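You operate a simulated robot arm through the tools that you are given. There is no shell and no other tool.

The job below is to be done with a simulated robot arm. You get a single attempt, and the scene is never put back.

Task
Swing the jointed arm to its white mark, mount the small grey lamp on it and switch it on.
Fine: loosen the arm knob to swing it; tighten it, then load the arm; use the yellow rocker on the blue recorder box. Where these are worked on the way, their far stop is far enough and under half their travel is too little: arm knob.
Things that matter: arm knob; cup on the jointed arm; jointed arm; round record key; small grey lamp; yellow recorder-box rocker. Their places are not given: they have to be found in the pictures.

Only the result counts: the job must be done as asked and must still hold three seconds after the hand-in. Knocking over, shifting, dropping, spilling or breaking anything else fails it.

Robot
A 7-joint arm with a two-finger parallel gripper, fixed in place. Base frame: the origin is at the foot of the arm, x ahead of it, y to its left, z up. Readings come in m, degrees, newtons and seconds.
With the tool pointing down near the work surface it reaches from about 0.1 to 0.66 m from the base axis. Its first joint turns from -166.0 to 166.0 degrees. Payload 3.43 kg.
Tool frame: the origin (TCP) lies between the finger pads and is the grasp point; the fingertips stand 0.034 m ahead of it; z points along the fingers, y is the line along which they close. Largest opening 0.128 m; finger width 0.024, thickness 0.012; the body of the gripper, 0.048 by 0.13 m, starts 0.096 m behind the TCP.
Orientation is told as [roll, pitch, yaw] about the base's x, y, z axes, in that order, counted from this pose: with the fingers straight down and closing along the base's y, the tool's x points along the base's -x, its y along +y and its z along -z.

Tools
- The arm moves only by the tool drive_tool. Its argument "deltas" is a list of rows, each a list of 7 numbers: the turn, a rotation vector about the base's x, y, z in units of 120 degrees (1.0 is 120 degrees), then the shift along the base's x, y, z in units of 100 mm (1.0 is 100 mm), then the opening, from 0 (shut) to 1 (fully open). In form: [[ax, ay, az, dx, dy, dz, gripper], ...]. A call has 1 to 20 rows; each row is the pose to reach, as a shift and turn from the pose commanded when the call began. A call with a number of a shift or a turn outside -1 to 1 is refused whole. Each row takes 0.2 s and may step no farther than 0.05 m and 8.6 degrees from the row before; otherwise, or with a gripper value out of range, the whole call is refused. A pose out of reach is approached as far as the arm can. The call stops where the force on the tool passes 40 N (or 10 N more than at its start, if that is more) or the arm is blocked; 0.2 s more then pass. Each finger travels about 0.108 m/s and halts on what it meets, pressing with about 24 N; the grip force reading is that of the motor and also rises with nothing between the fingers. The clock runs only during rows and for 0.2 s after the last one: add rows that repeat a pose to give the fingers time. It gives the time, the measured TCP pose, the force on the tool (base axes), the opening and the grip force at its end, in the units of the frame above (readings bear some noise), with the torque about the TCP (base axes, N m) and any sound that the robot's microphone picked up.
- Cameras (640 x 400 px; columns grow to the right, rows downward): "scene" is fixed at [0.2195, -0.502, 1.2961]; the picture's right is [0.75, -0.66, 0.00], its down [-0.28, -0.32, -0.91] and it looks along [0.60, 0.68, -0.42] (base axes); focal length 328 px, centre (320, 200). "wrist" rides on the gripper at [0.076, -0.011, -0.16] in the tool frame; the picture's right is [0.15, 0.99, 0.00], its down [-0.88, 0.13, -0.46] and it looks along [-0.45, 0.07, 0.89] (tool axes); focal length 234 px, centre (320, 200).
- snapshot(camera): a new picture of that camera. The clock stands still meanwhile.
- move_column(by): slides the trunk up (or, below 0, down) by that many m; the arm rides with it, the base frame stays. It gives what a move gives, with no picture.
- pixel_to_xyz(camera, pixels): for up to 12 pixels [column, row] of the newest picture of that camera ("zoom" is the newest enlarged one), the place [x, y, z] in the base frame of the surface seen there, good to about 0.003 m. The clock stands still meanwhile.
- close_up(camera, box): a new picture of the part [left, top, right, bottom] of that camera's present view, enlarged. The clock stands still meanwhile.
- job_done(): hands the job in; it is judged then, once.

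Leave the gripper open and the arm clear of the work at the hand-in unless told otherwise.

The tools are called after "Emit:" by a JSON object that holds its "name" and its "arguments". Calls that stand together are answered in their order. drive_tool: Moves the arm, as the interface text tells. Its arguments: {"type":"object","properties":{"deltas":{"type":"array","items":{"type":"array","items":{"type":"number"}}}},"required":["deltas"]} The other tools are called the same way: move_column (by) slides the trunk up or down; snapshot (camera) takes a picture; pixel_to_xyz (camera, pixels) gives the place of the surface under pixels of a picture; close_up (camera, box) takes an enlarged picture of a part of a camera's view; job_done () hands the job in.

At the start:

```text
time: 0.0
ee_pos: [0.4838, -0.111, 1.1809]
ee_rot: [0.0, 0.0, 0.1]
contact_force: [0.9, -0.5, -0.1]
wrist_torque: [-0.04, 0.0, -0.03]
opening: 0.1278
gripper_force: 0.0
trunk travel left (down, up): [-0.275, 0.049]
```

scene: 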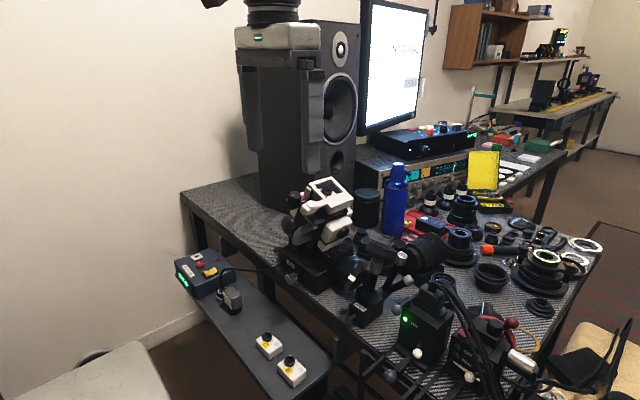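
wrist: 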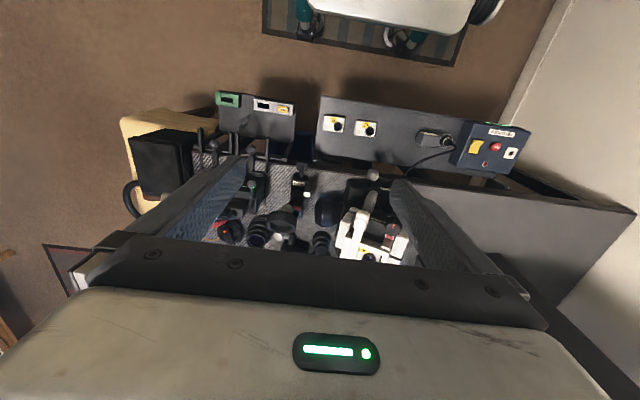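

I see a blue recorder box at the left of a grey shelf (scene about 200,275), a small dark lamp with a cable next to it (230,297), and a cluster of jointed gear in the middle. I'll take enlarged pictures to look closer.

Emit:
{"name": "close_up", "arguments": {"camera": "scene", "box": [160, 230, 340, 390]}}

Emit:
{"name": "close_up", "arguments": {"camera": "scene", "box": [260, 160, 460, 340]}}

Emit:
{"name": "close_up", "arguments": {"camera": "wrist", "box": [400, 100, 560, 200]}}

Emit:
{"name": "close_up", "arguments": {"camera": "wrist", "box": [190, 80, 420, 270]}}

```text
2.50 times, centred on (250, 310) of scene
```

zoom: 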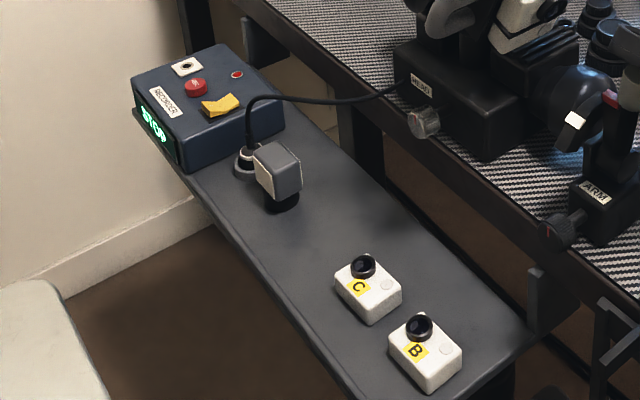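

```text
2.22 times, centred on (360, 250) of scene
```

zoom: 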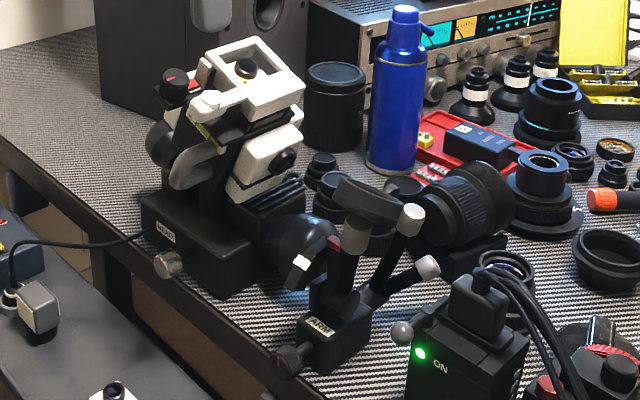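

```text
4.00 times, centred on (480, 150) of wrist
```

zoom: 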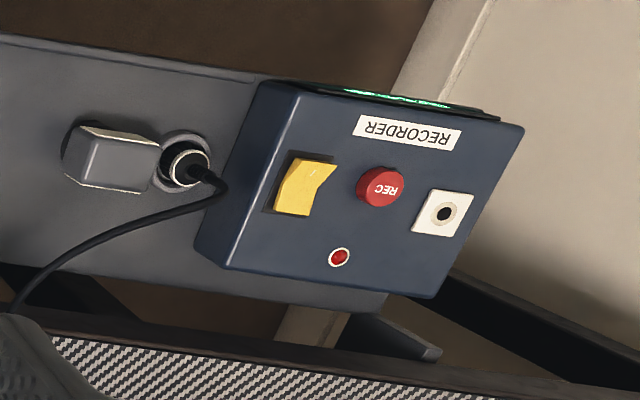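

```text
2.11 times, centred on (305, 175) of wrist
```

zoom: 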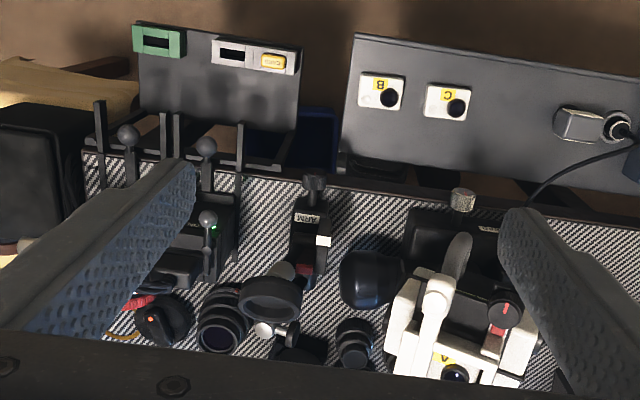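

The second base reads "ARM" with a knob in front (scene about 350,320); the recorder box has a yellow rocker, red REC key, red light and a white socket. I'll enlarge those further.

Emit:
{"name": "close_up", "arguments": {"camera": "scene", "box": [330, 220, 430, 340]}}

Emit:
{"name": "close_up", "arguments": {"camera": "scene", "box": [170, 240, 260, 320]}}

Emit:
{"name": "close_up", "arguments": {"camera": "wrist", "box": [270, 140, 370, 250]}}

Emit:
{"name": "close_up", "arguments": {"camera": "scene", "box": [260, 160, 380, 300]}}

```text
3.33 times, centred on (380, 280) of scene
```

zoom: 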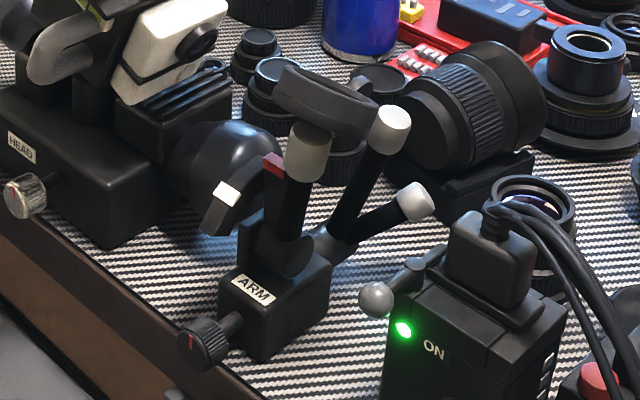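

```text
5.00 times, centred on (215, 280) of scene
```

zoom: 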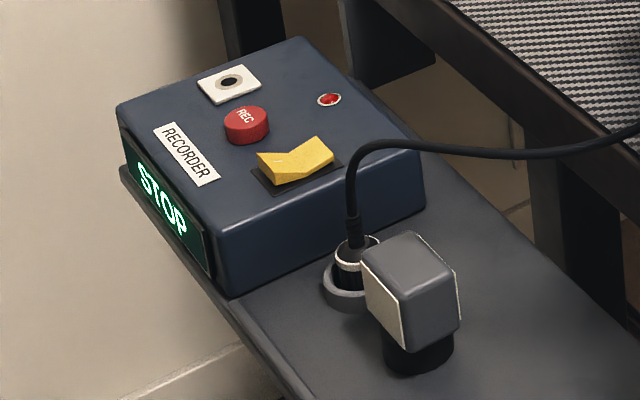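

```text
3.64 times, centred on (320, 195) of wrist
```

zoom: 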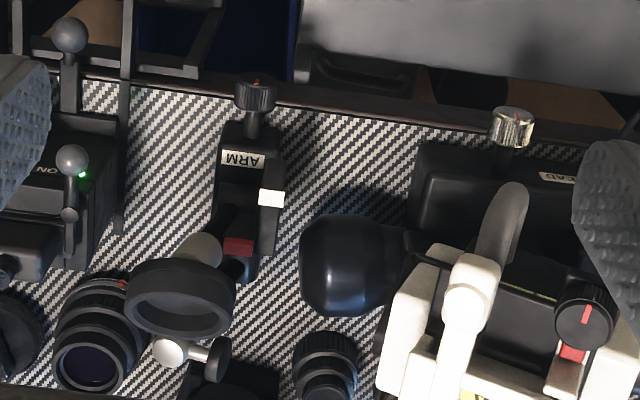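

```text
2.86 times, centred on (320, 230) of scene
```

zoom: 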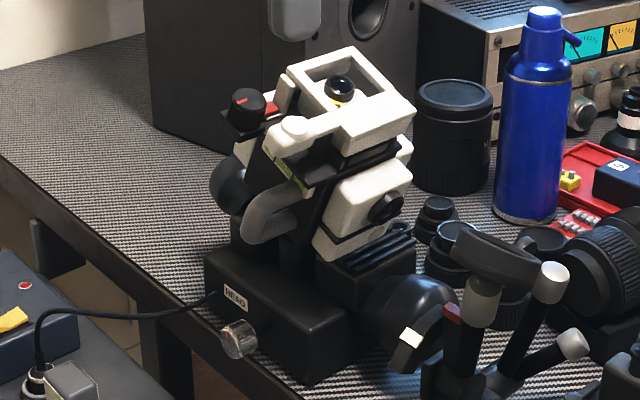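

I'll measure places of the key items: first from the scene camera.

Emit:
{"name": "snapshot", "arguments": {"camera": "scene"}}

Emit:
{"name": "pixel_to_xyz", "arguments": {"camera": "scene", "pixels": [[228, 295], [235, 290], [229, 308], [210, 272], [199, 257], [197, 265], [215, 276], [290, 375], [266, 345], [351, 326], [356, 308], [348, 277]]}}

Emit:
{"name": "close_up", "arguments": {"camera": "scene", "box": [330, 220, 430, 340]}}

```text
taken
```

scene: 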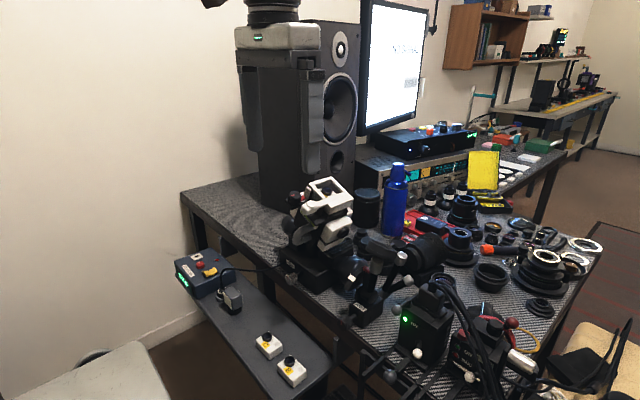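

```text
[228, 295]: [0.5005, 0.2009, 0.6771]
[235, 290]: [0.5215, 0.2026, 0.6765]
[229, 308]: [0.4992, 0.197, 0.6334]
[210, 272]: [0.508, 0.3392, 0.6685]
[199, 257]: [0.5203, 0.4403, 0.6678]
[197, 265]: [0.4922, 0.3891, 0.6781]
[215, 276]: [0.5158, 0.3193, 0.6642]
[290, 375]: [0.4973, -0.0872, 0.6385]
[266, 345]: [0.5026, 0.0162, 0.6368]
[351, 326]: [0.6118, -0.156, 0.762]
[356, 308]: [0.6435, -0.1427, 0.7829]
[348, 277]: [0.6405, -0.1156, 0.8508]
```

```text
3.33 times, centred on (380, 280) of scene
```

zoom: 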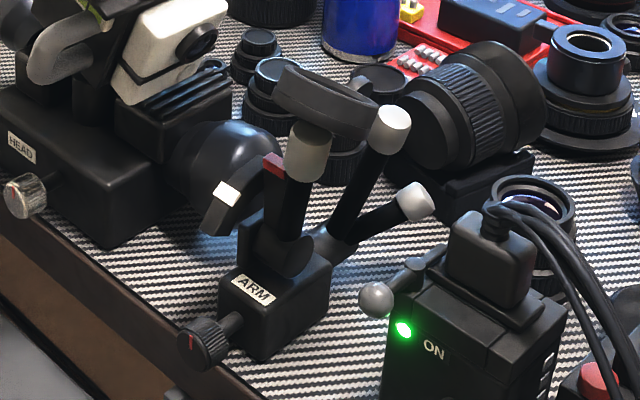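

I'll measure detail points in the enlarged picture: the knob (205,340), its shaft, ARM label, white mark (228,194), red pointer (273,165), arm link, grey cylinder, dark ring.

Emit:
{"name": "pixel_to_xyz", "arguments": {"camera": "zoom", "pixels": [[188, 340], [215, 325], [231, 325], [255, 290], [228, 194], [273, 165], [285, 215], [308, 150], [300, 90], [345, 95], [375, 85], [280, 75]]}}

Emit:
{"name": "pixel_to_xyz", "arguments": {"camera": "zoom", "pixels": [[320, 70], [310, 105], [240, 250], [280, 255], [350, 205], [395, 120], [415, 205], [320, 265], [265, 350], [380, 300], [404, 330], [230, 150]]}}

Emit:
{"name": "close_up", "arguments": {"camera": "scene", "box": [345, 230, 395, 275]}}

```text
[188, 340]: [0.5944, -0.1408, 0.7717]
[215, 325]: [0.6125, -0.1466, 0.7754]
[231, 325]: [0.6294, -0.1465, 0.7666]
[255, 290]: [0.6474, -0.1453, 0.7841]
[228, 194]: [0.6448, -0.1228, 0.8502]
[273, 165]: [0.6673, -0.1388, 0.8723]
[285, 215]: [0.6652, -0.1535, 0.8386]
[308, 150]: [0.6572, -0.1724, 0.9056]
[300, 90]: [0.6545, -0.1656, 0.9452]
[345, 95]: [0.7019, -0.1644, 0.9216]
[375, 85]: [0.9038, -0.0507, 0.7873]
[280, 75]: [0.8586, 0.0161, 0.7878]
```

```text
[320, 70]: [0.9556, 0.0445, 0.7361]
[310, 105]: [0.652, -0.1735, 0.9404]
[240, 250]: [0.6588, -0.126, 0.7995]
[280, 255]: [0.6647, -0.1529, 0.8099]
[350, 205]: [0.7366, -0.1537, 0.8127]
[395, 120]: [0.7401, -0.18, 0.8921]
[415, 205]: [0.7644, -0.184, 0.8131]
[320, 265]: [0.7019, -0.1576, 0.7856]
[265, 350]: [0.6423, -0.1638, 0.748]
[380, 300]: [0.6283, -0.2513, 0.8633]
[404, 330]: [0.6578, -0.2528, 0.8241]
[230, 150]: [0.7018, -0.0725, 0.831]
```

```text
8.89 times, centred on (370, 252) of scene
```

zoom: 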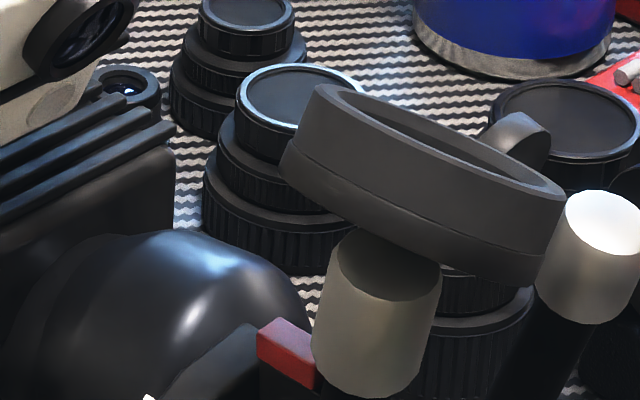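

I'll enlarge the jointed arm from the wrist camera and measure points there to learn how the arm hinges.

Emit:
{"name": "close_up", "arguments": {"camera": "wrist", "box": [280, 155, 345, 245]}}

```text
4.44 times, centred on (312, 200) of wrist
```

zoom: 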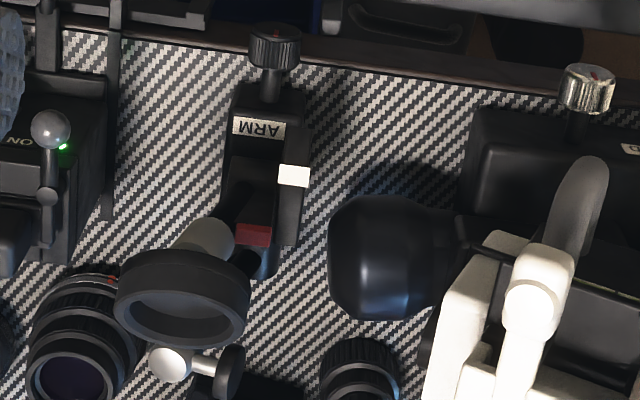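

Emit:
{"name": "pixel_to_xyz", "arguments": {"camera": "zoom", "pixels": [[275, 45], [267, 88], [258, 127], [294, 174], [291, 225], [253, 236], [270, 262], [265, 205], [210, 240], [180, 264], [120, 300], [240, 310]]}}

Emit:
{"name": "pixel_to_xyz", "arguments": {"camera": "zoom", "pixels": [[185, 342], [180, 310], [245, 270], [169, 365], [232, 372], [240, 180], [290, 195], [250, 220], [235, 240], [290, 110], [232, 110], [275, 30]]}}

```text
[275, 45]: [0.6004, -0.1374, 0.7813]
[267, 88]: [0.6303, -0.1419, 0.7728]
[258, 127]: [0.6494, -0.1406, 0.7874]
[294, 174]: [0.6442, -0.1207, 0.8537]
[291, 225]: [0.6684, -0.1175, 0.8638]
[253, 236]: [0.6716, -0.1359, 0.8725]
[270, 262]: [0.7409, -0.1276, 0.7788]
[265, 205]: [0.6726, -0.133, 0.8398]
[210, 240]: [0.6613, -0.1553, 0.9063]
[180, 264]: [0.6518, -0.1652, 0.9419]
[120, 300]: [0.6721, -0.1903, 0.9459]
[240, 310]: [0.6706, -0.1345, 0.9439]
```

```text
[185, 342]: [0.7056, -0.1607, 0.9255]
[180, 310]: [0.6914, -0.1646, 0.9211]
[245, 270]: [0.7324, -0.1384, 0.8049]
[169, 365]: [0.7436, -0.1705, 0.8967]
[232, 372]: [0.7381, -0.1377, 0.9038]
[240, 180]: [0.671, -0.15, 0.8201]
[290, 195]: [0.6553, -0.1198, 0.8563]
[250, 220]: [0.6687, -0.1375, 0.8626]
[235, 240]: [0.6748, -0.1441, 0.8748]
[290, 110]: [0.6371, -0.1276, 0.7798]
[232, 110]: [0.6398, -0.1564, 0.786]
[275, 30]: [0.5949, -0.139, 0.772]
```

The arm's arc strip lies in an x–z plane, so the hinge axis seems to run along y. I want a side view, so I'll move the hand to the right (−y) and tilt it to look toward +y, staying high and clear.

Emit:
{"name": "drive_tool", "arguments": {"deltas": [[0.065, 0, 0, 0, -0.2, 0, 1], [0.13, 0, 0, 0, -0.4, 0, 1], [0.195, 0, 0, 0, -0.6, 0, 1], [0.26, 0, 0, 0, -0.8, -0.1, 1], [0.325, 0, 0, 0, -1, -0.2, 1], [0.375, 0, 0, 0, -1, -0.3, 1], [0.375, 0, 0, 0, -1, -0.3, 1]]}}

Emit:
{"name": "drive_tool", "arguments": {"deltas": [[0.05, 0, 0, 0.1, -0.3, -0.1, 1], [0.1, 0, 0, 0.2, -0.6, -0.3, 1], [0.15, 0, 0, 0.3, -0.9, -0.5, 1], [0.15, 0, 0, 0.5, -1, -0.7, 1], [0.15, 0, 0, 0.5, -1, -0.7, 1]]}}

Emit:
{"name": "snapshot", "arguments": {"camera": "wrist"}}

```text
time: 1.6
ee_pos: [0.4826, -0.2123, 1.1513]
ee_rot: [45.2, -0.1, 0.2]
contact_force: [0.6, 0.3, 0.0]
wrist_torque: [0.0, -0.03, 0.0]
opening: 0.128
gripper_force: 0.0
trunk travel left (down, up): [-0.275, 0.049]
```

```text
time: 2.8
ee_pos: [0.5001, -0.2942, 1.1199]
ee_rot: [60.4, 0.0, -0.6]
contact_force: [0.4, 1.1, -0.4]
wrist_torque: [-0.03, -0.02, 0.0]
opening: 0.1283
gripper_force: 0.0
out of reach, approached as far as the arm can: row 3, 4, 5
trunk travel left (down, up): [-0.275, 0.049]
```

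```text
taken
```

wrist: 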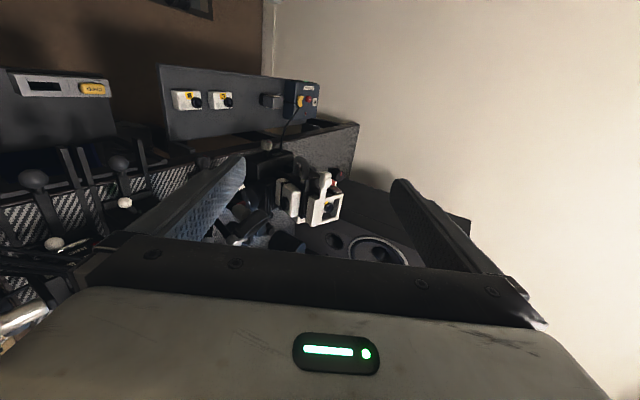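

The hand reached its limit but the view is usable; I'll enlarge the area around (250,215).

Emit:
{"name": "close_up", "arguments": {"camera": "wrist", "box": [190, 140, 350, 260]}}

Emit:
{"name": "snapshot", "arguments": {"camera": "scene"}}

```text
3.33 times, centred on (270, 200) of wrist
```

zoom: 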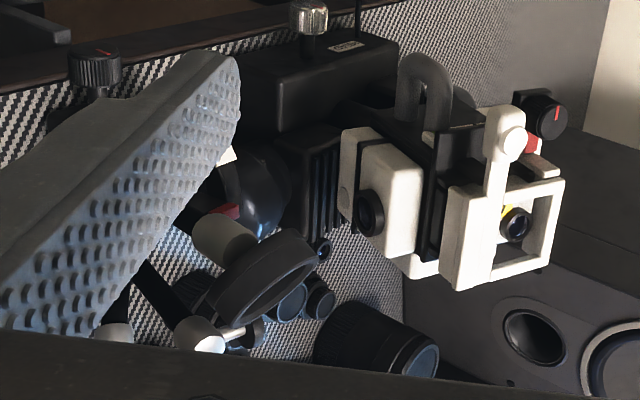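

```text
taken
```

scene: 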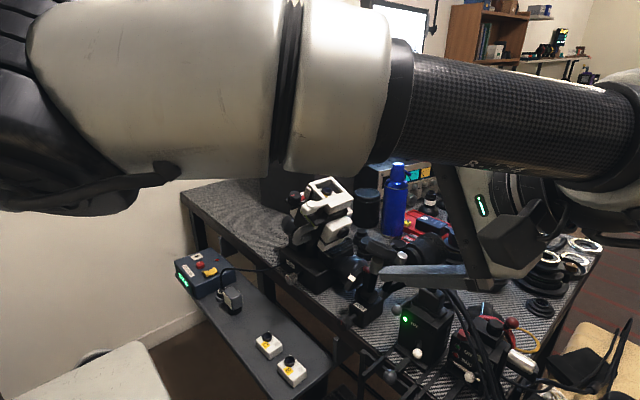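

The finger hides the arm from here. The scene camera still sees the jointed arm, so I'll enlarge it there and measure the hinge disc.

Emit:
{"name": "close_up", "arguments": {"camera": "scene", "box": [335, 245, 395, 335]}}

```text
4.44 times, centred on (365, 290) of scene
```

zoom: 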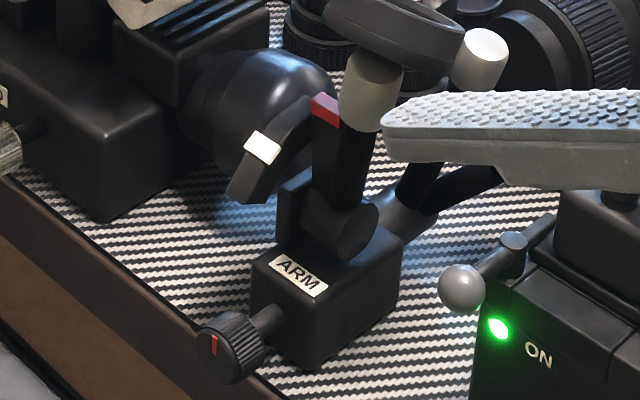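

Emit:
{"name": "pixel_to_xyz", "arguments": {"camera": "zoom", "pixels": [[330, 235], [358, 228], [375, 205], [340, 180], [330, 140], [355, 140], [325, 115], [345, 90], [372, 90], [370, 65], [262, 148], [250, 190]]}}

Emit:
{"name": "pixel_to_xyz", "arguments": {"camera": "zoom", "pixels": [[245, 170], [270, 125], [300, 105], [290, 195], [300, 260], [260, 265], [330, 300], [213, 345], [235, 340], [250, 345], [268, 315], [350, 350]]}}

```text
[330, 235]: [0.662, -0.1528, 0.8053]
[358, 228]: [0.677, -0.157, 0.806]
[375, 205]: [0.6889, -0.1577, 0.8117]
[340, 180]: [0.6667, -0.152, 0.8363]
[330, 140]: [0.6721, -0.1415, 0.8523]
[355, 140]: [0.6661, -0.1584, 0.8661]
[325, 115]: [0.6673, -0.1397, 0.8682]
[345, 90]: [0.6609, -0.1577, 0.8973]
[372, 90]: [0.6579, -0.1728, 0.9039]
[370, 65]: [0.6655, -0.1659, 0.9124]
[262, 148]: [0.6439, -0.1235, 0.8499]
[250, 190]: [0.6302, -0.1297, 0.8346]
```

```text
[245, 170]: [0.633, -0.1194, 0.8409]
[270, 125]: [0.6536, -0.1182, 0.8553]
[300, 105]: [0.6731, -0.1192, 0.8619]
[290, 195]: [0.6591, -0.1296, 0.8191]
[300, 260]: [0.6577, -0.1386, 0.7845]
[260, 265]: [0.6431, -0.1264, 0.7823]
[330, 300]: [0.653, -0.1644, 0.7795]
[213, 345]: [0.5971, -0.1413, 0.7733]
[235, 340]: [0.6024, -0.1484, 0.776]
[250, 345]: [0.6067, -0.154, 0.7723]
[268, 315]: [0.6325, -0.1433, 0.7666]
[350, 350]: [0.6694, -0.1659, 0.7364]
```

From these points, the hinge axis (along y) is near x 0.677, z 0.807. The red pointer stands about 7° and the white mark about 37° toward the robot, so the arm must swing about 30° toward me (−x), which would also level the tilted cup. The knob's axis is along x at about (0.60, −0.141, 0.768). I'll bring the hand back upright first.

Emit:
{"name": "drive_tool", "arguments": {"deltas": [[-0.065, 0, 0, -0.2, 0.2, 0, 1], [-0.13, 0, 0, -0.4, 0.4, 0, 1], [-0.195, 0, 0, -0.6, 0.6, 0, 1], [-0.26, 0, 0, -0.8, 0.8, 0, 1], [-0.325, 0, 0, -1, 1, 0, 1], [-0.39, 0, 0, -1, 1, 0, 1], [-0.455, 0, 0, -1, 1, 0, 1], [-0.5, 0, 0, -1, 1, 0, 1], [-0.525, 0, 0, -1, 1, 0, 1]]}}

```text
time: 4.8
ee_pos: [0.3997, -0.1935, 1.1201]
ee_rot: [-0.2, 0.0, 0.0]
contact_force: [-0.5, -0.5, 1.0]
wrist_torque: [-0.01, 0.01, -0.03]
opening: 0.128
gripper_force: 0.1
trunk travel left (down, up): [-0.275, 0.049]
```

The hand points straight down again at (0.40, −0.19, 1.12). Next I pitch it so the fingers point forward (+x), shifting toward y = −0.14 while staying well clear.

Emit:
{"name": "drive_tool", "arguments": {"deltas": [[0, -0.07, 0, 0, 0.1, 0, 1], [0, -0.14, 0, 0, 0.2, 0, 1], [0, -0.21, 0, 0.1, 0.3, 0, 1], [0, -0.28, 0, 0.2, 0.4, -0.1, 1], [0, -0.35, 0, 0.3, 0.52, -0.2, 1], [0, -0.42, 0, 0.4, 0.52, -0.3, 1], [0, -0.49, 0, 0.4, 0.52, -0.4, 1], [0, -0.56, 0, 0.4, 0.52, -0.5, 1], [0, -0.63, 0, 0.4, 0.52, -0.6, 1], [0, -0.7, 0, 0.4, 0.52, -0.7, 1], [0, -0.75, 0, 0.4, 0.52, -0.8, 1], [0, -0.75, 0, 0.4, 0.52, -0.8, 1]]}}

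Emit:
{"name": "snapshot", "arguments": {"camera": "wrist"}}

Emit:
{"name": "snapshot", "arguments": {"camera": "scene"}}

```text
time: 7.4
ee_pos: [0.4581, -0.1478, 1.051]
ee_rot: [6.2, -89.8, -6.3]
contact_force: [0.5, -0.1, 0.2]
wrist_torque: [0.02, 0.0, -0.01]
opening: 0.128
gripper_force: 0.0
out of reach, approached as far as the arm can: row 6, 7, 8, 9, 10, 11, 12
trunk travel left (down, up): [-0.275, 0.049]
```

```text
taken
```

wrist: 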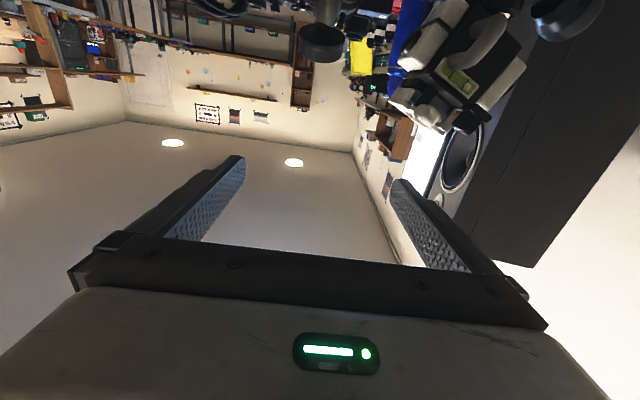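

```text
taken
```

scene: 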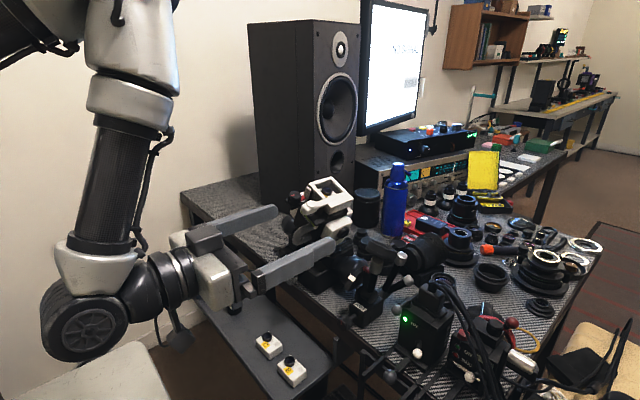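

The fingers now point forward at z 1.05. Before lowering the trunk I check heights of the white thing at lower left (110,385), the shelf edge, the small boxes and their knobs, and the wrist's lowest point (70,355).

Emit:
{"name": "pixel_to_xyz", "arguments": {"camera": "scene", "pixels": [[110, 385], [70, 355], [90, 330], [135, 345], [180, 345], [291, 361], [265, 337], [262, 385], [310, 340], [215, 325], [270, 300], [180, 330]]}}

Emit:
{"name": "close_up", "arguments": {"camera": "scene", "box": [220, 300, 340, 400]}}

```text
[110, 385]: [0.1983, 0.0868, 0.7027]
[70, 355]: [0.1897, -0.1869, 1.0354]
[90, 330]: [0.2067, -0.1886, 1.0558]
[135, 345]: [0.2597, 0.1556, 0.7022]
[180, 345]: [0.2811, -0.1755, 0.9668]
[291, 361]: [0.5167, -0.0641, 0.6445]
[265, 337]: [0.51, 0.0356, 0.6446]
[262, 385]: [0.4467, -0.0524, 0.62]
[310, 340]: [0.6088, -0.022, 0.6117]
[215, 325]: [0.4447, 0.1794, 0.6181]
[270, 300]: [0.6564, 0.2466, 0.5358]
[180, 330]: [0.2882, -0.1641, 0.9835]
```

```text
4.00 times, centred on (280, 350) of scene
```

zoom: 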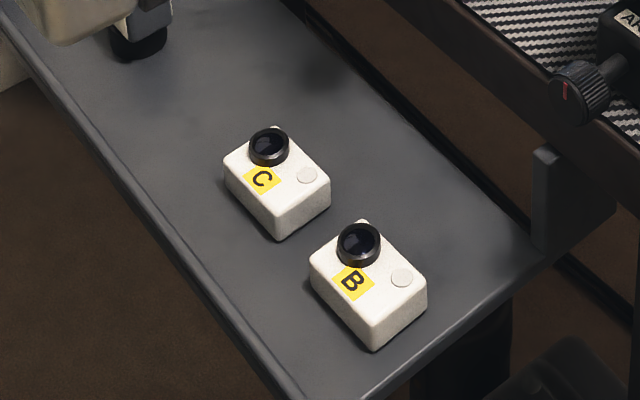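

The platform at lower left is at z≈0.70, so the wrist must be further forward before lowering. I move the hand forward to x≈0.545 at this height (the cup begins at x≈0.65, so it's clear).

Emit:
{"name": "drive_tool", "arguments": {"deltas": [[0, 0, 0, 0.25, 0, 0, 1], [0, 0, 0, 0.5, 0, 0, 1], [0, 0, 0, 0.75, 0, 0, 1], [0, 0, 0, 0.85, 0.05, 0, 1], [0, 0, 0, 0.85, 0.05, 0, 1]]}}

Emit:
{"name": "move_column", "arguments": {"by": -0.08}}

Emit:
{"name": "snapshot", "arguments": {"camera": "scene"}}

Emit:
{"name": "snapshot", "arguments": {"camera": "wrist"}}

```text
time: 8.6
ee_pos: [0.544, -0.1404, 1.0519]
ee_rot: [-133.3, -90.0, 133.3]
contact_force: [0.0, 0.5, -0.5]
wrist_torque: [-0.01, 0.01, -0.01]
opening: 0.1279
gripper_force: 0.1
trunk travel left (down, up): [-0.275, 0.049]
```

```text
time: 9.8
ee_pos: [0.5432, -0.1425, 0.9708]
ee_rot: [-103.4, -90.0, 103.4]
contact_force: [-0.8, -0.1, 0.9]
wrist_torque: [0.04, 0.02, -0.01]
opening: 0.1278
gripper_force: 0.1
trunk travel left (down, up): [-0.195, 0.129]
```

```text
taken
```

scene: 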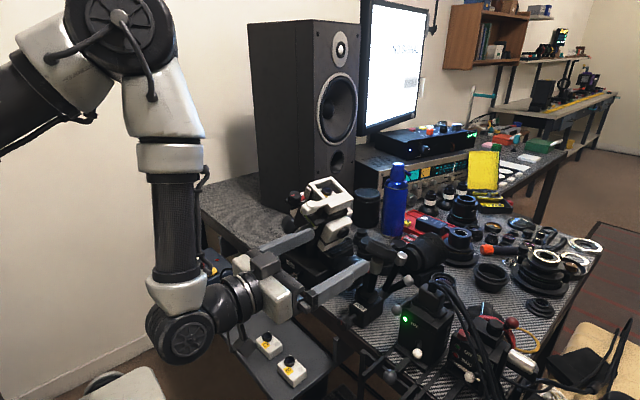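

```text
taken
```

wrist: 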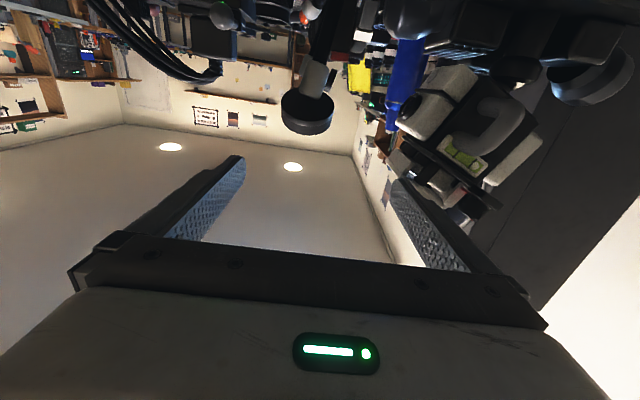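

The trunk lowered cleanly to z 0.971. I check the lowest parts of the wrist (180,358), (165,345), the cable at (240,352), and the platform (130,385) against the shelf.

Emit:
{"name": "pixel_to_xyz", "arguments": {"camera": "scene", "pixels": [[180, 358], [185, 335], [210, 345], [235, 350], [240, 330], [130, 385], [105, 378], [155, 335], [275, 315], [310, 295], [360, 265], [225, 320]]}}

Emit:
{"name": "close_up", "arguments": {"camera": "scene", "box": [130, 230, 390, 400]}}

```text
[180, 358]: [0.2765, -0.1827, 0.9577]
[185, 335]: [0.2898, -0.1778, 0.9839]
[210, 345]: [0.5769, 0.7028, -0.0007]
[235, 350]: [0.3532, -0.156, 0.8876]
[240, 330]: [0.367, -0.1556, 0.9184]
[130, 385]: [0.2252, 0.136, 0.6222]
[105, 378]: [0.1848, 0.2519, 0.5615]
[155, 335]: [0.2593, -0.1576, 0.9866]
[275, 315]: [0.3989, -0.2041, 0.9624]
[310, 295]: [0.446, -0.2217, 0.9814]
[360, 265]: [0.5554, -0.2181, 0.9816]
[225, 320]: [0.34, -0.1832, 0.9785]
```

```text
2.35 times, centred on (260, 315) of scene
```

zoom: 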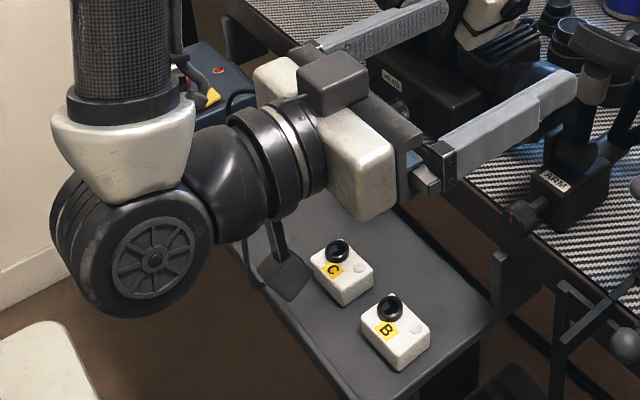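

The platform rides with the trunk, so lowering is safe there. I check the bar/lever things right of the knob near the table front (scene 365,350; 390,375; 340,360) before going down.

Emit:
{"name": "pixel_to_xyz", "arguments": {"camera": "zoom", "pixels": [[560, 300], [622, 345], [500, 280], [600, 310], [635, 185], [525, 215], [545, 200], [470, 230], [590, 250], [620, 280], [400, 60], [385, 80]]}}

Emit:
{"name": "close_up", "arguments": {"camera": "scene", "box": [320, 280, 440, 400]}}

```text
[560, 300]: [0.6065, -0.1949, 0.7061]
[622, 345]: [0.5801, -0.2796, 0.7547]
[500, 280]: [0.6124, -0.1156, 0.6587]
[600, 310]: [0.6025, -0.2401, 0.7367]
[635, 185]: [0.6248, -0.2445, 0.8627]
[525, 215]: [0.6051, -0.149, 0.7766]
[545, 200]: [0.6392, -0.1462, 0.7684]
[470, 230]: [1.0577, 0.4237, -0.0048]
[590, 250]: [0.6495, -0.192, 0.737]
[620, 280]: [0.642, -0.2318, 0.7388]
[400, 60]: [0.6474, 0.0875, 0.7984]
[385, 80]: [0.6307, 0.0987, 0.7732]
```

```text
3.33 times, centred on (380, 340) of scene
```

zoom: 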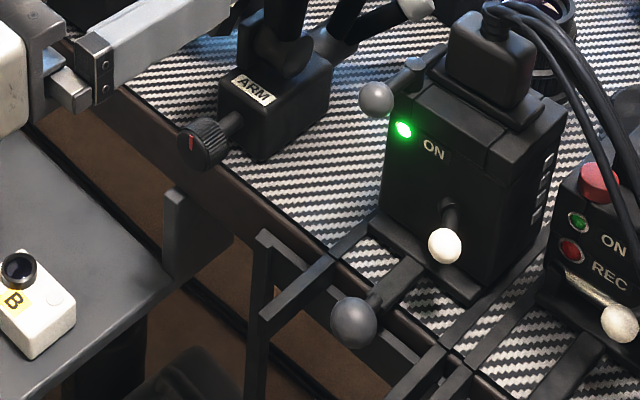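

The post tops are under z 0.72 and levers at y −0.28, so a narrowed gripper passes. I enlarge the knob to measure its centre and radius precisely.

Emit:
{"name": "close_up", "arguments": {"camera": "scene", "box": [338, 305, 368, 335]}}

```text
13.33 times, centred on (353, 320) of scene
```

zoom: 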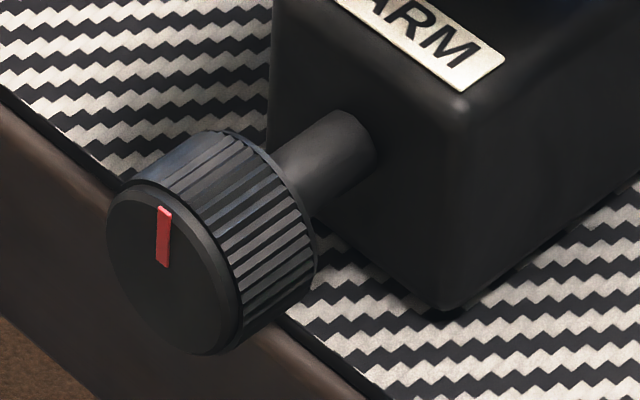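

Emit:
{"name": "pixel_to_xyz", "arguments": {"camera": "zoom", "pixels": [[173, 268], [125, 200], [115, 260], [150, 325], [200, 345], [230, 310], [200, 215], [163, 210], [215, 140], [270, 185], [310, 260], [300, 290]]}}

Emit:
{"name": "pixel_to_xyz", "arguments": {"camera": "zoom", "pixels": [[163, 235], [330, 150], [350, 200], [300, 160], [80, 160], [285, 320], [350, 370], [340, 250], [400, 290], [460, 200], [290, 60], [180, 335]]}}

```text
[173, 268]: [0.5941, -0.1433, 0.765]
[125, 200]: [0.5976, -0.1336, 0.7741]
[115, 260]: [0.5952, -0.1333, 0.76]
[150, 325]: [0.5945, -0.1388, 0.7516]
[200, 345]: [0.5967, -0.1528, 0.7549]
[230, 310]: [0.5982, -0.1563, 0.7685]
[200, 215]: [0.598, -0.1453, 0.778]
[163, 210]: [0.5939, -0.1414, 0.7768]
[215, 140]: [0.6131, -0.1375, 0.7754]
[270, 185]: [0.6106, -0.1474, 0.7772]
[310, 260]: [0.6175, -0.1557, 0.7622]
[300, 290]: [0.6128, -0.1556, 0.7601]
```

```text
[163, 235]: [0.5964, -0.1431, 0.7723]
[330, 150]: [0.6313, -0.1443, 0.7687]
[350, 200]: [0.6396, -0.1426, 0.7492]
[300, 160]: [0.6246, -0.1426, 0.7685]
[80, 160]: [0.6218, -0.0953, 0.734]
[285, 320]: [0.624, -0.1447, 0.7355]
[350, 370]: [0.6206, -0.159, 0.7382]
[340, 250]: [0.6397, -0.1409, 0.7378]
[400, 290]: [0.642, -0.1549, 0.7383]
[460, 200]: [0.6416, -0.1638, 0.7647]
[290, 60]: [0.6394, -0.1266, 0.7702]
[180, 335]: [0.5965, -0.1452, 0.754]
```

The knob is centred near (0.595, −0.145, 0.765), about 0.028 m across and 0.02 m long, with its red line at 12 o'clock. I narrow the fingers to about 0.05 m and lower the trunk.

Emit:
{"name": "drive_tool", "arguments": {"deltas": [[0, 0, 0, 0, -0.02, 0, 0.4], [0, 0, 0, 0, -0.02, 0, 0.4], [0, 0, 0, 0, -0.02, 0, 0.4]]}}

Emit:
{"name": "move_column", "arguments": {"by": -0.15}}

Emit:
{"name": "snapshot", "arguments": {"camera": "scene"}}

```text
time: 10.6
ee_pos: [0.5434, -0.1442, 0.9703]
ee_rot: [-91.1, -90.1, 91.3]
contact_force: [-0.2, 0.2, 0.0]
wrist_torque: [-0.01, 0.02, -0.01]
opening: 0.0512
gripper_force: 0.1
trunk travel left (down, up): [-0.195, 0.129]
```

```text
time: 12.3
ee_pos: [0.5431, -0.1439, 0.8211]
ee_rot: [-99.8, -89.9, 99.9]
contact_force: [-0.3, -0.9, -0.1]
wrist_torque: [-0.04, -0.01, 0.0]
opening: 0.0514
gripper_force: 0.0
trunk travel left (down, up): [-0.045, 0.279]
```

```text
taken
```

scene: 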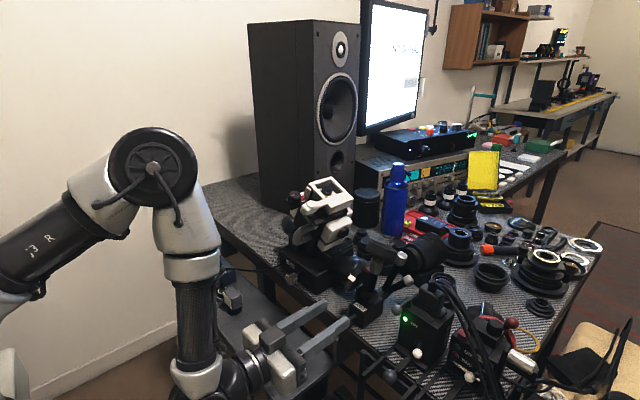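

Hand at z 0.821, lined up with the knob. I lower the last 45 mm of trunk travel, then check by enlarging.

Emit:
{"name": "move_column", "arguments": {"by": -0.044}}

Emit:
{"name": "drive_tool", "arguments": {"deltas": [[0, 0, 0, 0, 0, -0.06, 0.4], [0, 0, 0, 0, 0, -0.11, 0.4], [0, 0, 0, 0, 0, -0.11, 0.4]]}}

Emit:
{"name": "close_up", "arguments": {"camera": "scene", "box": [290, 260, 400, 350]}}

Emit:
{"name": "snapshot", "arguments": {"camera": "wrist"}}

```text
time: 13.2
ee_pos: [0.5445, -0.1454, 0.7767]
ee_rot: [-98.1, -90.0, 98.1]
contact_force: [-0.5, 0.2, -0.8]
wrist_torque: [0.03, -0.02, 0.0]
opening: 0.0512
gripper_force: 0.0
trunk travel left (down, up): [-0.001, 0.323]
```

```text
time: 14.0
ee_pos: [0.5424, -0.1448, 0.7652]
ee_rot: [-86.8, -89.9, 86.7]
contact_force: [-0.3, 0.7, -0.1]
wrist_torque: [-0.03, -0.01, -0.04]
opening: 0.0512
gripper_force: 0.2
trunk travel left (down, up): [-0.001, 0.323]
```

```text
4.44 times, centred on (345, 305) of scene
```

zoom: 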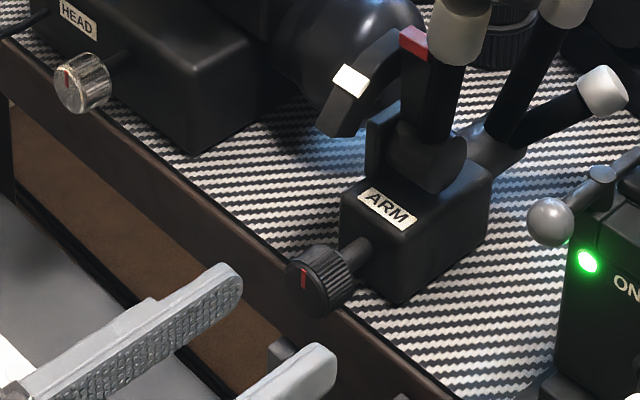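

```text
taken
```

wrist: 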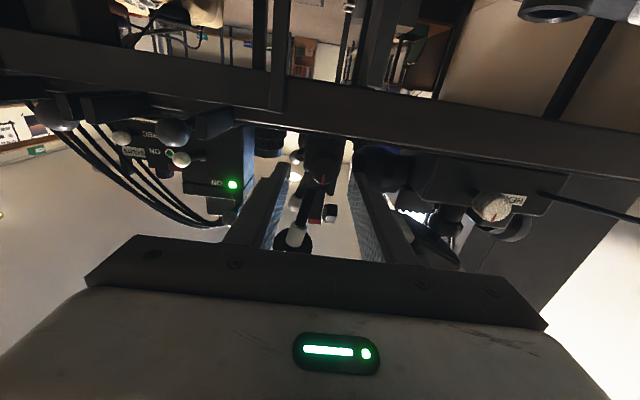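

The knob shows between the two fingers (wrist about 322,180) and everything lines up. I move forward 36 mm so the fingertips overlap the knob, then close on it.

Emit:
{"name": "drive_tool", "arguments": {"deltas": [[0, 0, 0, 0.1, 0, 0, 0.4], [0, 0, 0, 0.2, 0, 0, 0.4], [0, 0, 0, 0.3, 0, 0, 0.4], [0, 0, 0, 0.36, 0, 0, 0.4], [0, 0, 0, 0.36, 0, 0, 0.4]]}}

Emit:
{"name": "close_up", "arguments": {"camera": "scene", "box": [310, 280, 390, 350]}}

```text
time: 15.2
ee_pos: [0.5804, -0.1455, 0.7652]
ee_rot: [-36.5, -90.0, 36.5]
contact_force: [-0.4, -0.1, -0.4]
wrist_torque: [0.01, -0.02, 0.01]
opening: 0.0514
gripper_force: 0.0
trunk travel left (down, up): [-0.001, 0.323]
```

```text
5.71 times, centred on (350, 315) of scene
```

zoom: 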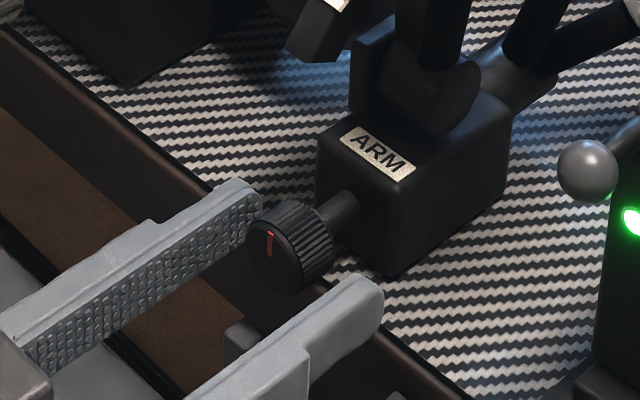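

The fingertips straddle the knob well. Now I close on it.

Emit:
{"name": "drive_tool", "arguments": {"deltas": [[0, 0, 0, 0, 0, 0, 0.25], [0, 0, 0, 0, 0, 0, 0.2], [0, 0, 0, 0, 0, 0, 0.1], [0, 0, 0, 0, 0, 0, 0.1], [0, 0, 0, 0, 0, 0, 0.1]]}}

Emit:
{"name": "close_up", "arguments": {"camera": "scene", "box": [310, 280, 390, 350]}}

```text
time: 16.4
ee_pos: [0.5791, -0.1404, 0.7654]
ee_rot: [61.6, -89.9, -61.0]
contact_force: [-5.9, 31.6, -2.6]
wrist_torque: [-0.01, -0.76, 0.19]
opening: 0.0301
gripper_force: 44.9
trunk travel left (down, up): [-0.001, 0.323]
```

```text
5.71 times, centred on (350, 315) of scene
```

zoom: 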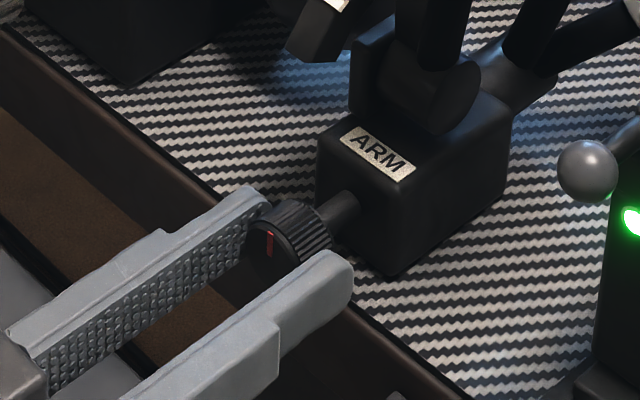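

The grip closed on the knob (0.030 m), but the knob's centre is ~5 mm further +y, giving 31 N sideways. I shift the command +5.5 mm in y to relax that.

Emit:
{"name": "drive_tool", "arguments": {"deltas": [[0, 0, 0, 0, 0.03, 0, 0.1], [0, 0, 0, 0, 0.055, 0, 0.1], [0, 0, 0, 0, 0.055, 0, 0.1]]}}

```text
time: 17.2
ee_pos: [0.5799, -0.1402, 0.7651]
ee_rot: [-41.8, -89.8, 41.8]
contact_force: [9.4, 9.2, -5.6]
wrist_torque: [0.0, 0.6, 0.97]
opening: 0.0299
gripper_force: 45.1
trunk travel left (down, up): [-0.001, 0.323]
```

Force dropped to about 9 N. I add 2 mm more in y and turn a first −25° about x (counter-clockwise as seen from the robot = loosening).

Emit:
{"name": "drive_tool", "arguments": {"deltas": [[0, 0, 0, 0, 0.02, 0, 0.1], [-0.05, 0, 0, 0, 0.02, 0, 0.1], [-0.1, 0, 0, 0, 0.02, 0, 0.1], [-0.15, 0, 0, 0, 0.02, 0, 0.1], [-0.2, 0, 0, 0, 0.02, 0, 0.1], [-0.2, 0, 0, 0, 0.02, 0, 0.1]]}}

Emit:
{"name": "close_up", "arguments": {"camera": "scene", "box": [310, 270, 390, 350]}}

```text
time: 18.0
ee_pos: [0.5792, -0.1411, 0.7659]
ee_rot: [-84.7, -78.9, 86.9]
contact_force: [16.5, 1.7, -10.5]
wrist_torque: [0.01, -0.46, -0.47]
opening: 0.0306
gripper_force: 44.7
out of reach, approached as far as the arm can: row 3, 4
trunk travel left (down, up): [-0.001, 0.323]
stopped in row 4: the force on the tool passed its limit at 48 N (the readings are from after the stop); the commanded pose is now the measured one
```

```text
5.00 times, centred on (350, 310) of scene
```

zoom: 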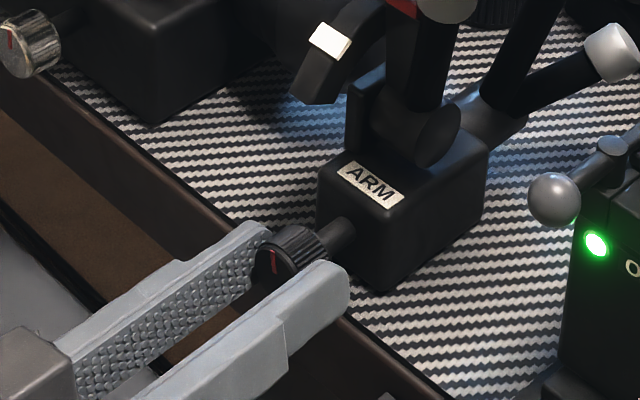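

The turn stopped because the hand's own roll limit is reached at about −11°. I need to start from the other roll side: release, back off, and roll the hand about +190° so I then have the whole range to turn counter-clockwise.

Emit:
{"name": "drive_tool", "arguments": {"deltas": [[0, 0, 0, 0, 0, 0, 0.25], [0, 0, 0, 0, 0, 0, 0.4], [0, 0, 0, 0, 0, 0, 0.4], [0, 0, 0, -0.2, 0, 0, 0.4], [0, 0, 0, -0.4, 0, 0, 0.4], [0.05, -0.0085, -0.0175, -0.6, 0, 0, 0.4], [0.09, -0.0085, -0.0175, -0.8, 0, 0, 0.4], [0.09, -0.0085, -0.0175, -0.8, 0, 0, 0.4]]}}

Emit:
{"name": "close_up", "arguments": {"camera": "scene", "box": [310, 220, 400, 340]}}

```text
time: 19.8
ee_pos: [0.4985, -0.141, 0.7678]
ee_rot: [-133.0, -89.5, 132.7]
contact_force: [-0.6, 0.8, 0.2]
wrist_torque: [-0.02, 0.02, -0.01]
opening: 0.0511
gripper_force: 0.1
trunk travel left (down, up): [-0.001, 0.323]
```

```text
3.33 times, centred on (355, 280) of scene
```

zoom: 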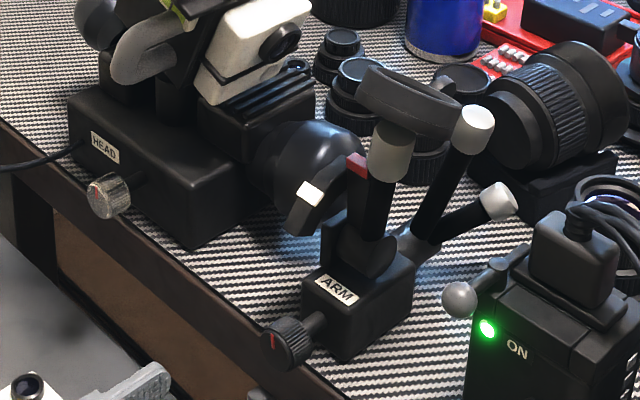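

Released and clear. I now roll the hand +90° twice about x.

Emit:
{"name": "drive_tool", "arguments": {"deltas": [[0.07, 0, 0, 0, 0, 0, 0.4], [0.14, 0, 0, 0, 0, 0, 0.4], [0.21, 0, 0, 0, 0, 0, 0.4], [0.28, 0, 0, 0, 0, 0, 0.4], [0.35, 0, 0, 0, 0, 0, 0.4], [0.42, 0, 0, 0, 0, 0, 0.4], [0.49, 0, 0, 0, 0, 0, 0.4], [0.56, 0, 0, 0, 0, 0, 0.4], [0.63, 0, 0, 0, 0, 0, 0.4], [0.7, 0, 0, 0, 0, 0, 0.4], [0.75, 0, 0, 0, 0, 0, 0.4], [0.75, 0, 0, 0, 0, 0, 0.4]]}}

Emit:
{"name": "drive_tool", "arguments": {"deltas": [[0.07, 0, 0, 0, 0, 0, 0.4], [0.14, 0, 0, 0, 0, 0, 0.4], [0.21, 0, 0, 0, 0, 0, 0.4], [0.28, 0, 0, 0, 0, 0, 0.4], [0.35, 0, 0, 0, 0, 0, 0.4], [0.42, 0, 0, 0, 0, 0, 0.4], [0.49, 0, 0, 0, 0, 0, 0.4], [0.56, 0, 0, 0, 0, 0, 0.4], [0.63, 0, 0, 0, 0, 0, 0.4], [0.7, 0, 0, 0, 0, 0, 0.4], [0.75, 0, 0, 0, 0, 0, 0.4], [0.75, 0, 0, 0, 0, 0, 0.4]]}}

Emit:
{"name": "snapshot", "arguments": {"camera": "wrist"}}

Emit:
{"name": "snapshot", "arguments": {"camera": "scene"}}

```text
time: 22.4
ee_pos: [0.4987, -0.1414, 0.7682]
ee_rot: [89.8, -0.3, -90.3]
contact_force: [0.2, 0.6, 0.2]
wrist_torque: [-0.03, -0.03, 0.0]
opening: 0.0514
gripper_force: 0.1
trunk travel left (down, up): [-0.001, 0.323]
```

```text
time: 25.0
ee_pos: [0.4973, -0.1409, 0.7673]
ee_rot: [44.7, 89.6, -134.9]
contact_force: [0.7, -0.1, 0.4]
wrist_torque: [0.02, 0.01, 0.02]
opening: 0.0514
gripper_force: 0.1
trunk travel left (down, up): [-0.001, 0.323]
```

```text
taken
```

wrist: 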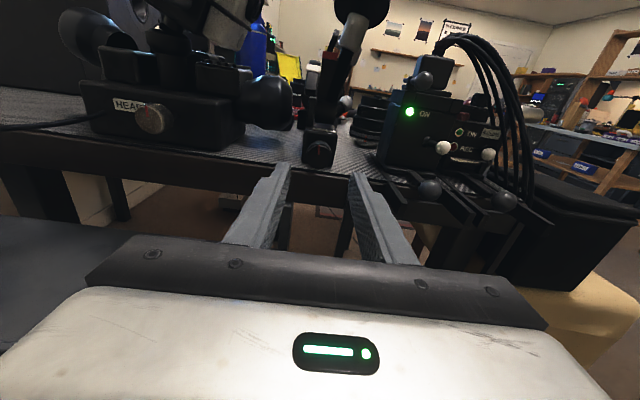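

```text
taken
```

scene: 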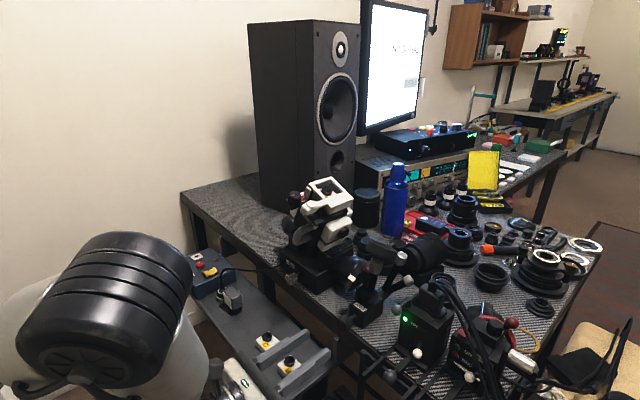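

Now the camera sits above the hand and faces the ARM knob (wrist 320,155). I enlarge to see the arm, the mark and the knob.

Emit:
{"name": "close_up", "arguments": {"camera": "wrist", "box": [260, 0, 400, 200]}}

Emit:
{"name": "close_up", "arguments": {"camera": "wrist", "box": [295, 125, 345, 175]}}

Emit:
{"name": "pixel_to_xyz", "arguments": {"camera": "zoom", "pixels": [[320, 240], [280, 240], [360, 240], [320, 200], [320, 280], [320, 120], [250, 120], [400, 120], [320, 160], [300, 220], [340, 260], [320, 300]]}}

```text
2.00 times, centred on (330, 100) of wrist
```

zoom: 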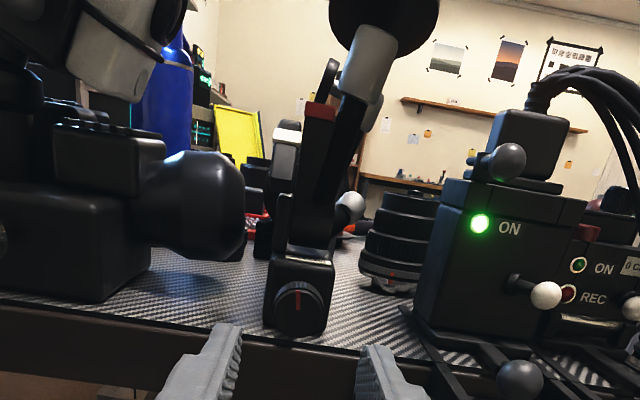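

```text
8.00 times, centred on (320, 150) of wrist
```

zoom: 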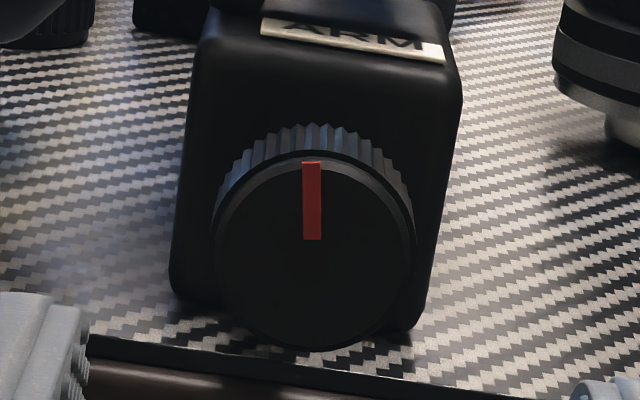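

```text
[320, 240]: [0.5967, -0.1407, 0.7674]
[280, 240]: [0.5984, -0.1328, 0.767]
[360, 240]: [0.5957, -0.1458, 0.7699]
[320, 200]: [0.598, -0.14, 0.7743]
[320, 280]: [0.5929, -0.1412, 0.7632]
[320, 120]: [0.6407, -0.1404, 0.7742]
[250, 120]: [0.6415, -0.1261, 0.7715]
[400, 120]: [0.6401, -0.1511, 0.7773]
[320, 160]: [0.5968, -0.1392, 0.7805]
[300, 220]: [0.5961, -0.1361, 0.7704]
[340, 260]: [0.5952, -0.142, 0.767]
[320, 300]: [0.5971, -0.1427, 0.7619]
```

The red line is exactly at 12 o'clock, so the knob hasn't turned yet. Its centre is about (0.596, −0.1395, 0.766). I approach again with the corrected y and close.

Emit:
{"name": "drive_tool", "arguments": {"deltas": [[0, 0, 0, 0.3, 0.01, -0.01, 0.4], [0, 0, 0, 0.6, 0.01, -0.01, 0.4], [0, 0, 0, 0.75, 0.01, -0.01, 0.4], [0, 0, 0, 0.84, 0.01, -0.01, 0.4], [0, 0, 0, 0.84, 0.01, -0.01, 0.4], [0, 0, 0, 0.84, 0.01, -0.01, 0.25], [0, 0, 0, 0.84, 0.01, -0.01, 0.1], [0, 0, 0, 0.84, 0.01, -0.01, 0.1], [0, 0, 0, 0.84, 0.01, -0.01, 0.1]]}}

Emit:
{"name": "close_up", "arguments": {"camera": "wrist", "box": [270, 120, 370, 200]}}

```text
time: 27.0
ee_pos: [0.5835, -0.1412, 0.767]
ee_rot: [49.6, 89.5, -129.9]
contact_force: [3.5, 6.9, -2.0]
wrist_torque: [-0.02, 0.04, -0.48]
opening: 0.0299
gripper_force: 45.4
trunk travel left (down, up): [-0.001, 0.323]
```

```text
5.00 times, centred on (320, 160) of wrist
```

zoom: 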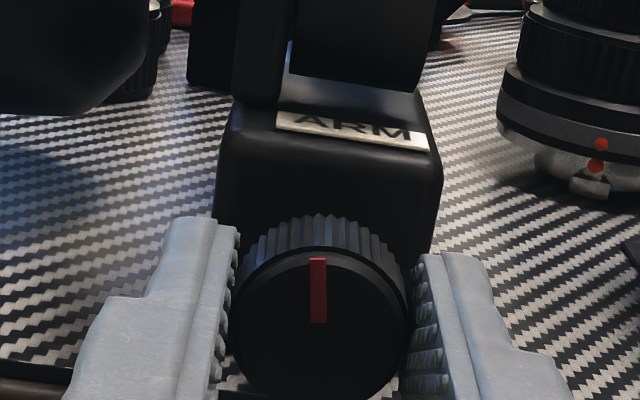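

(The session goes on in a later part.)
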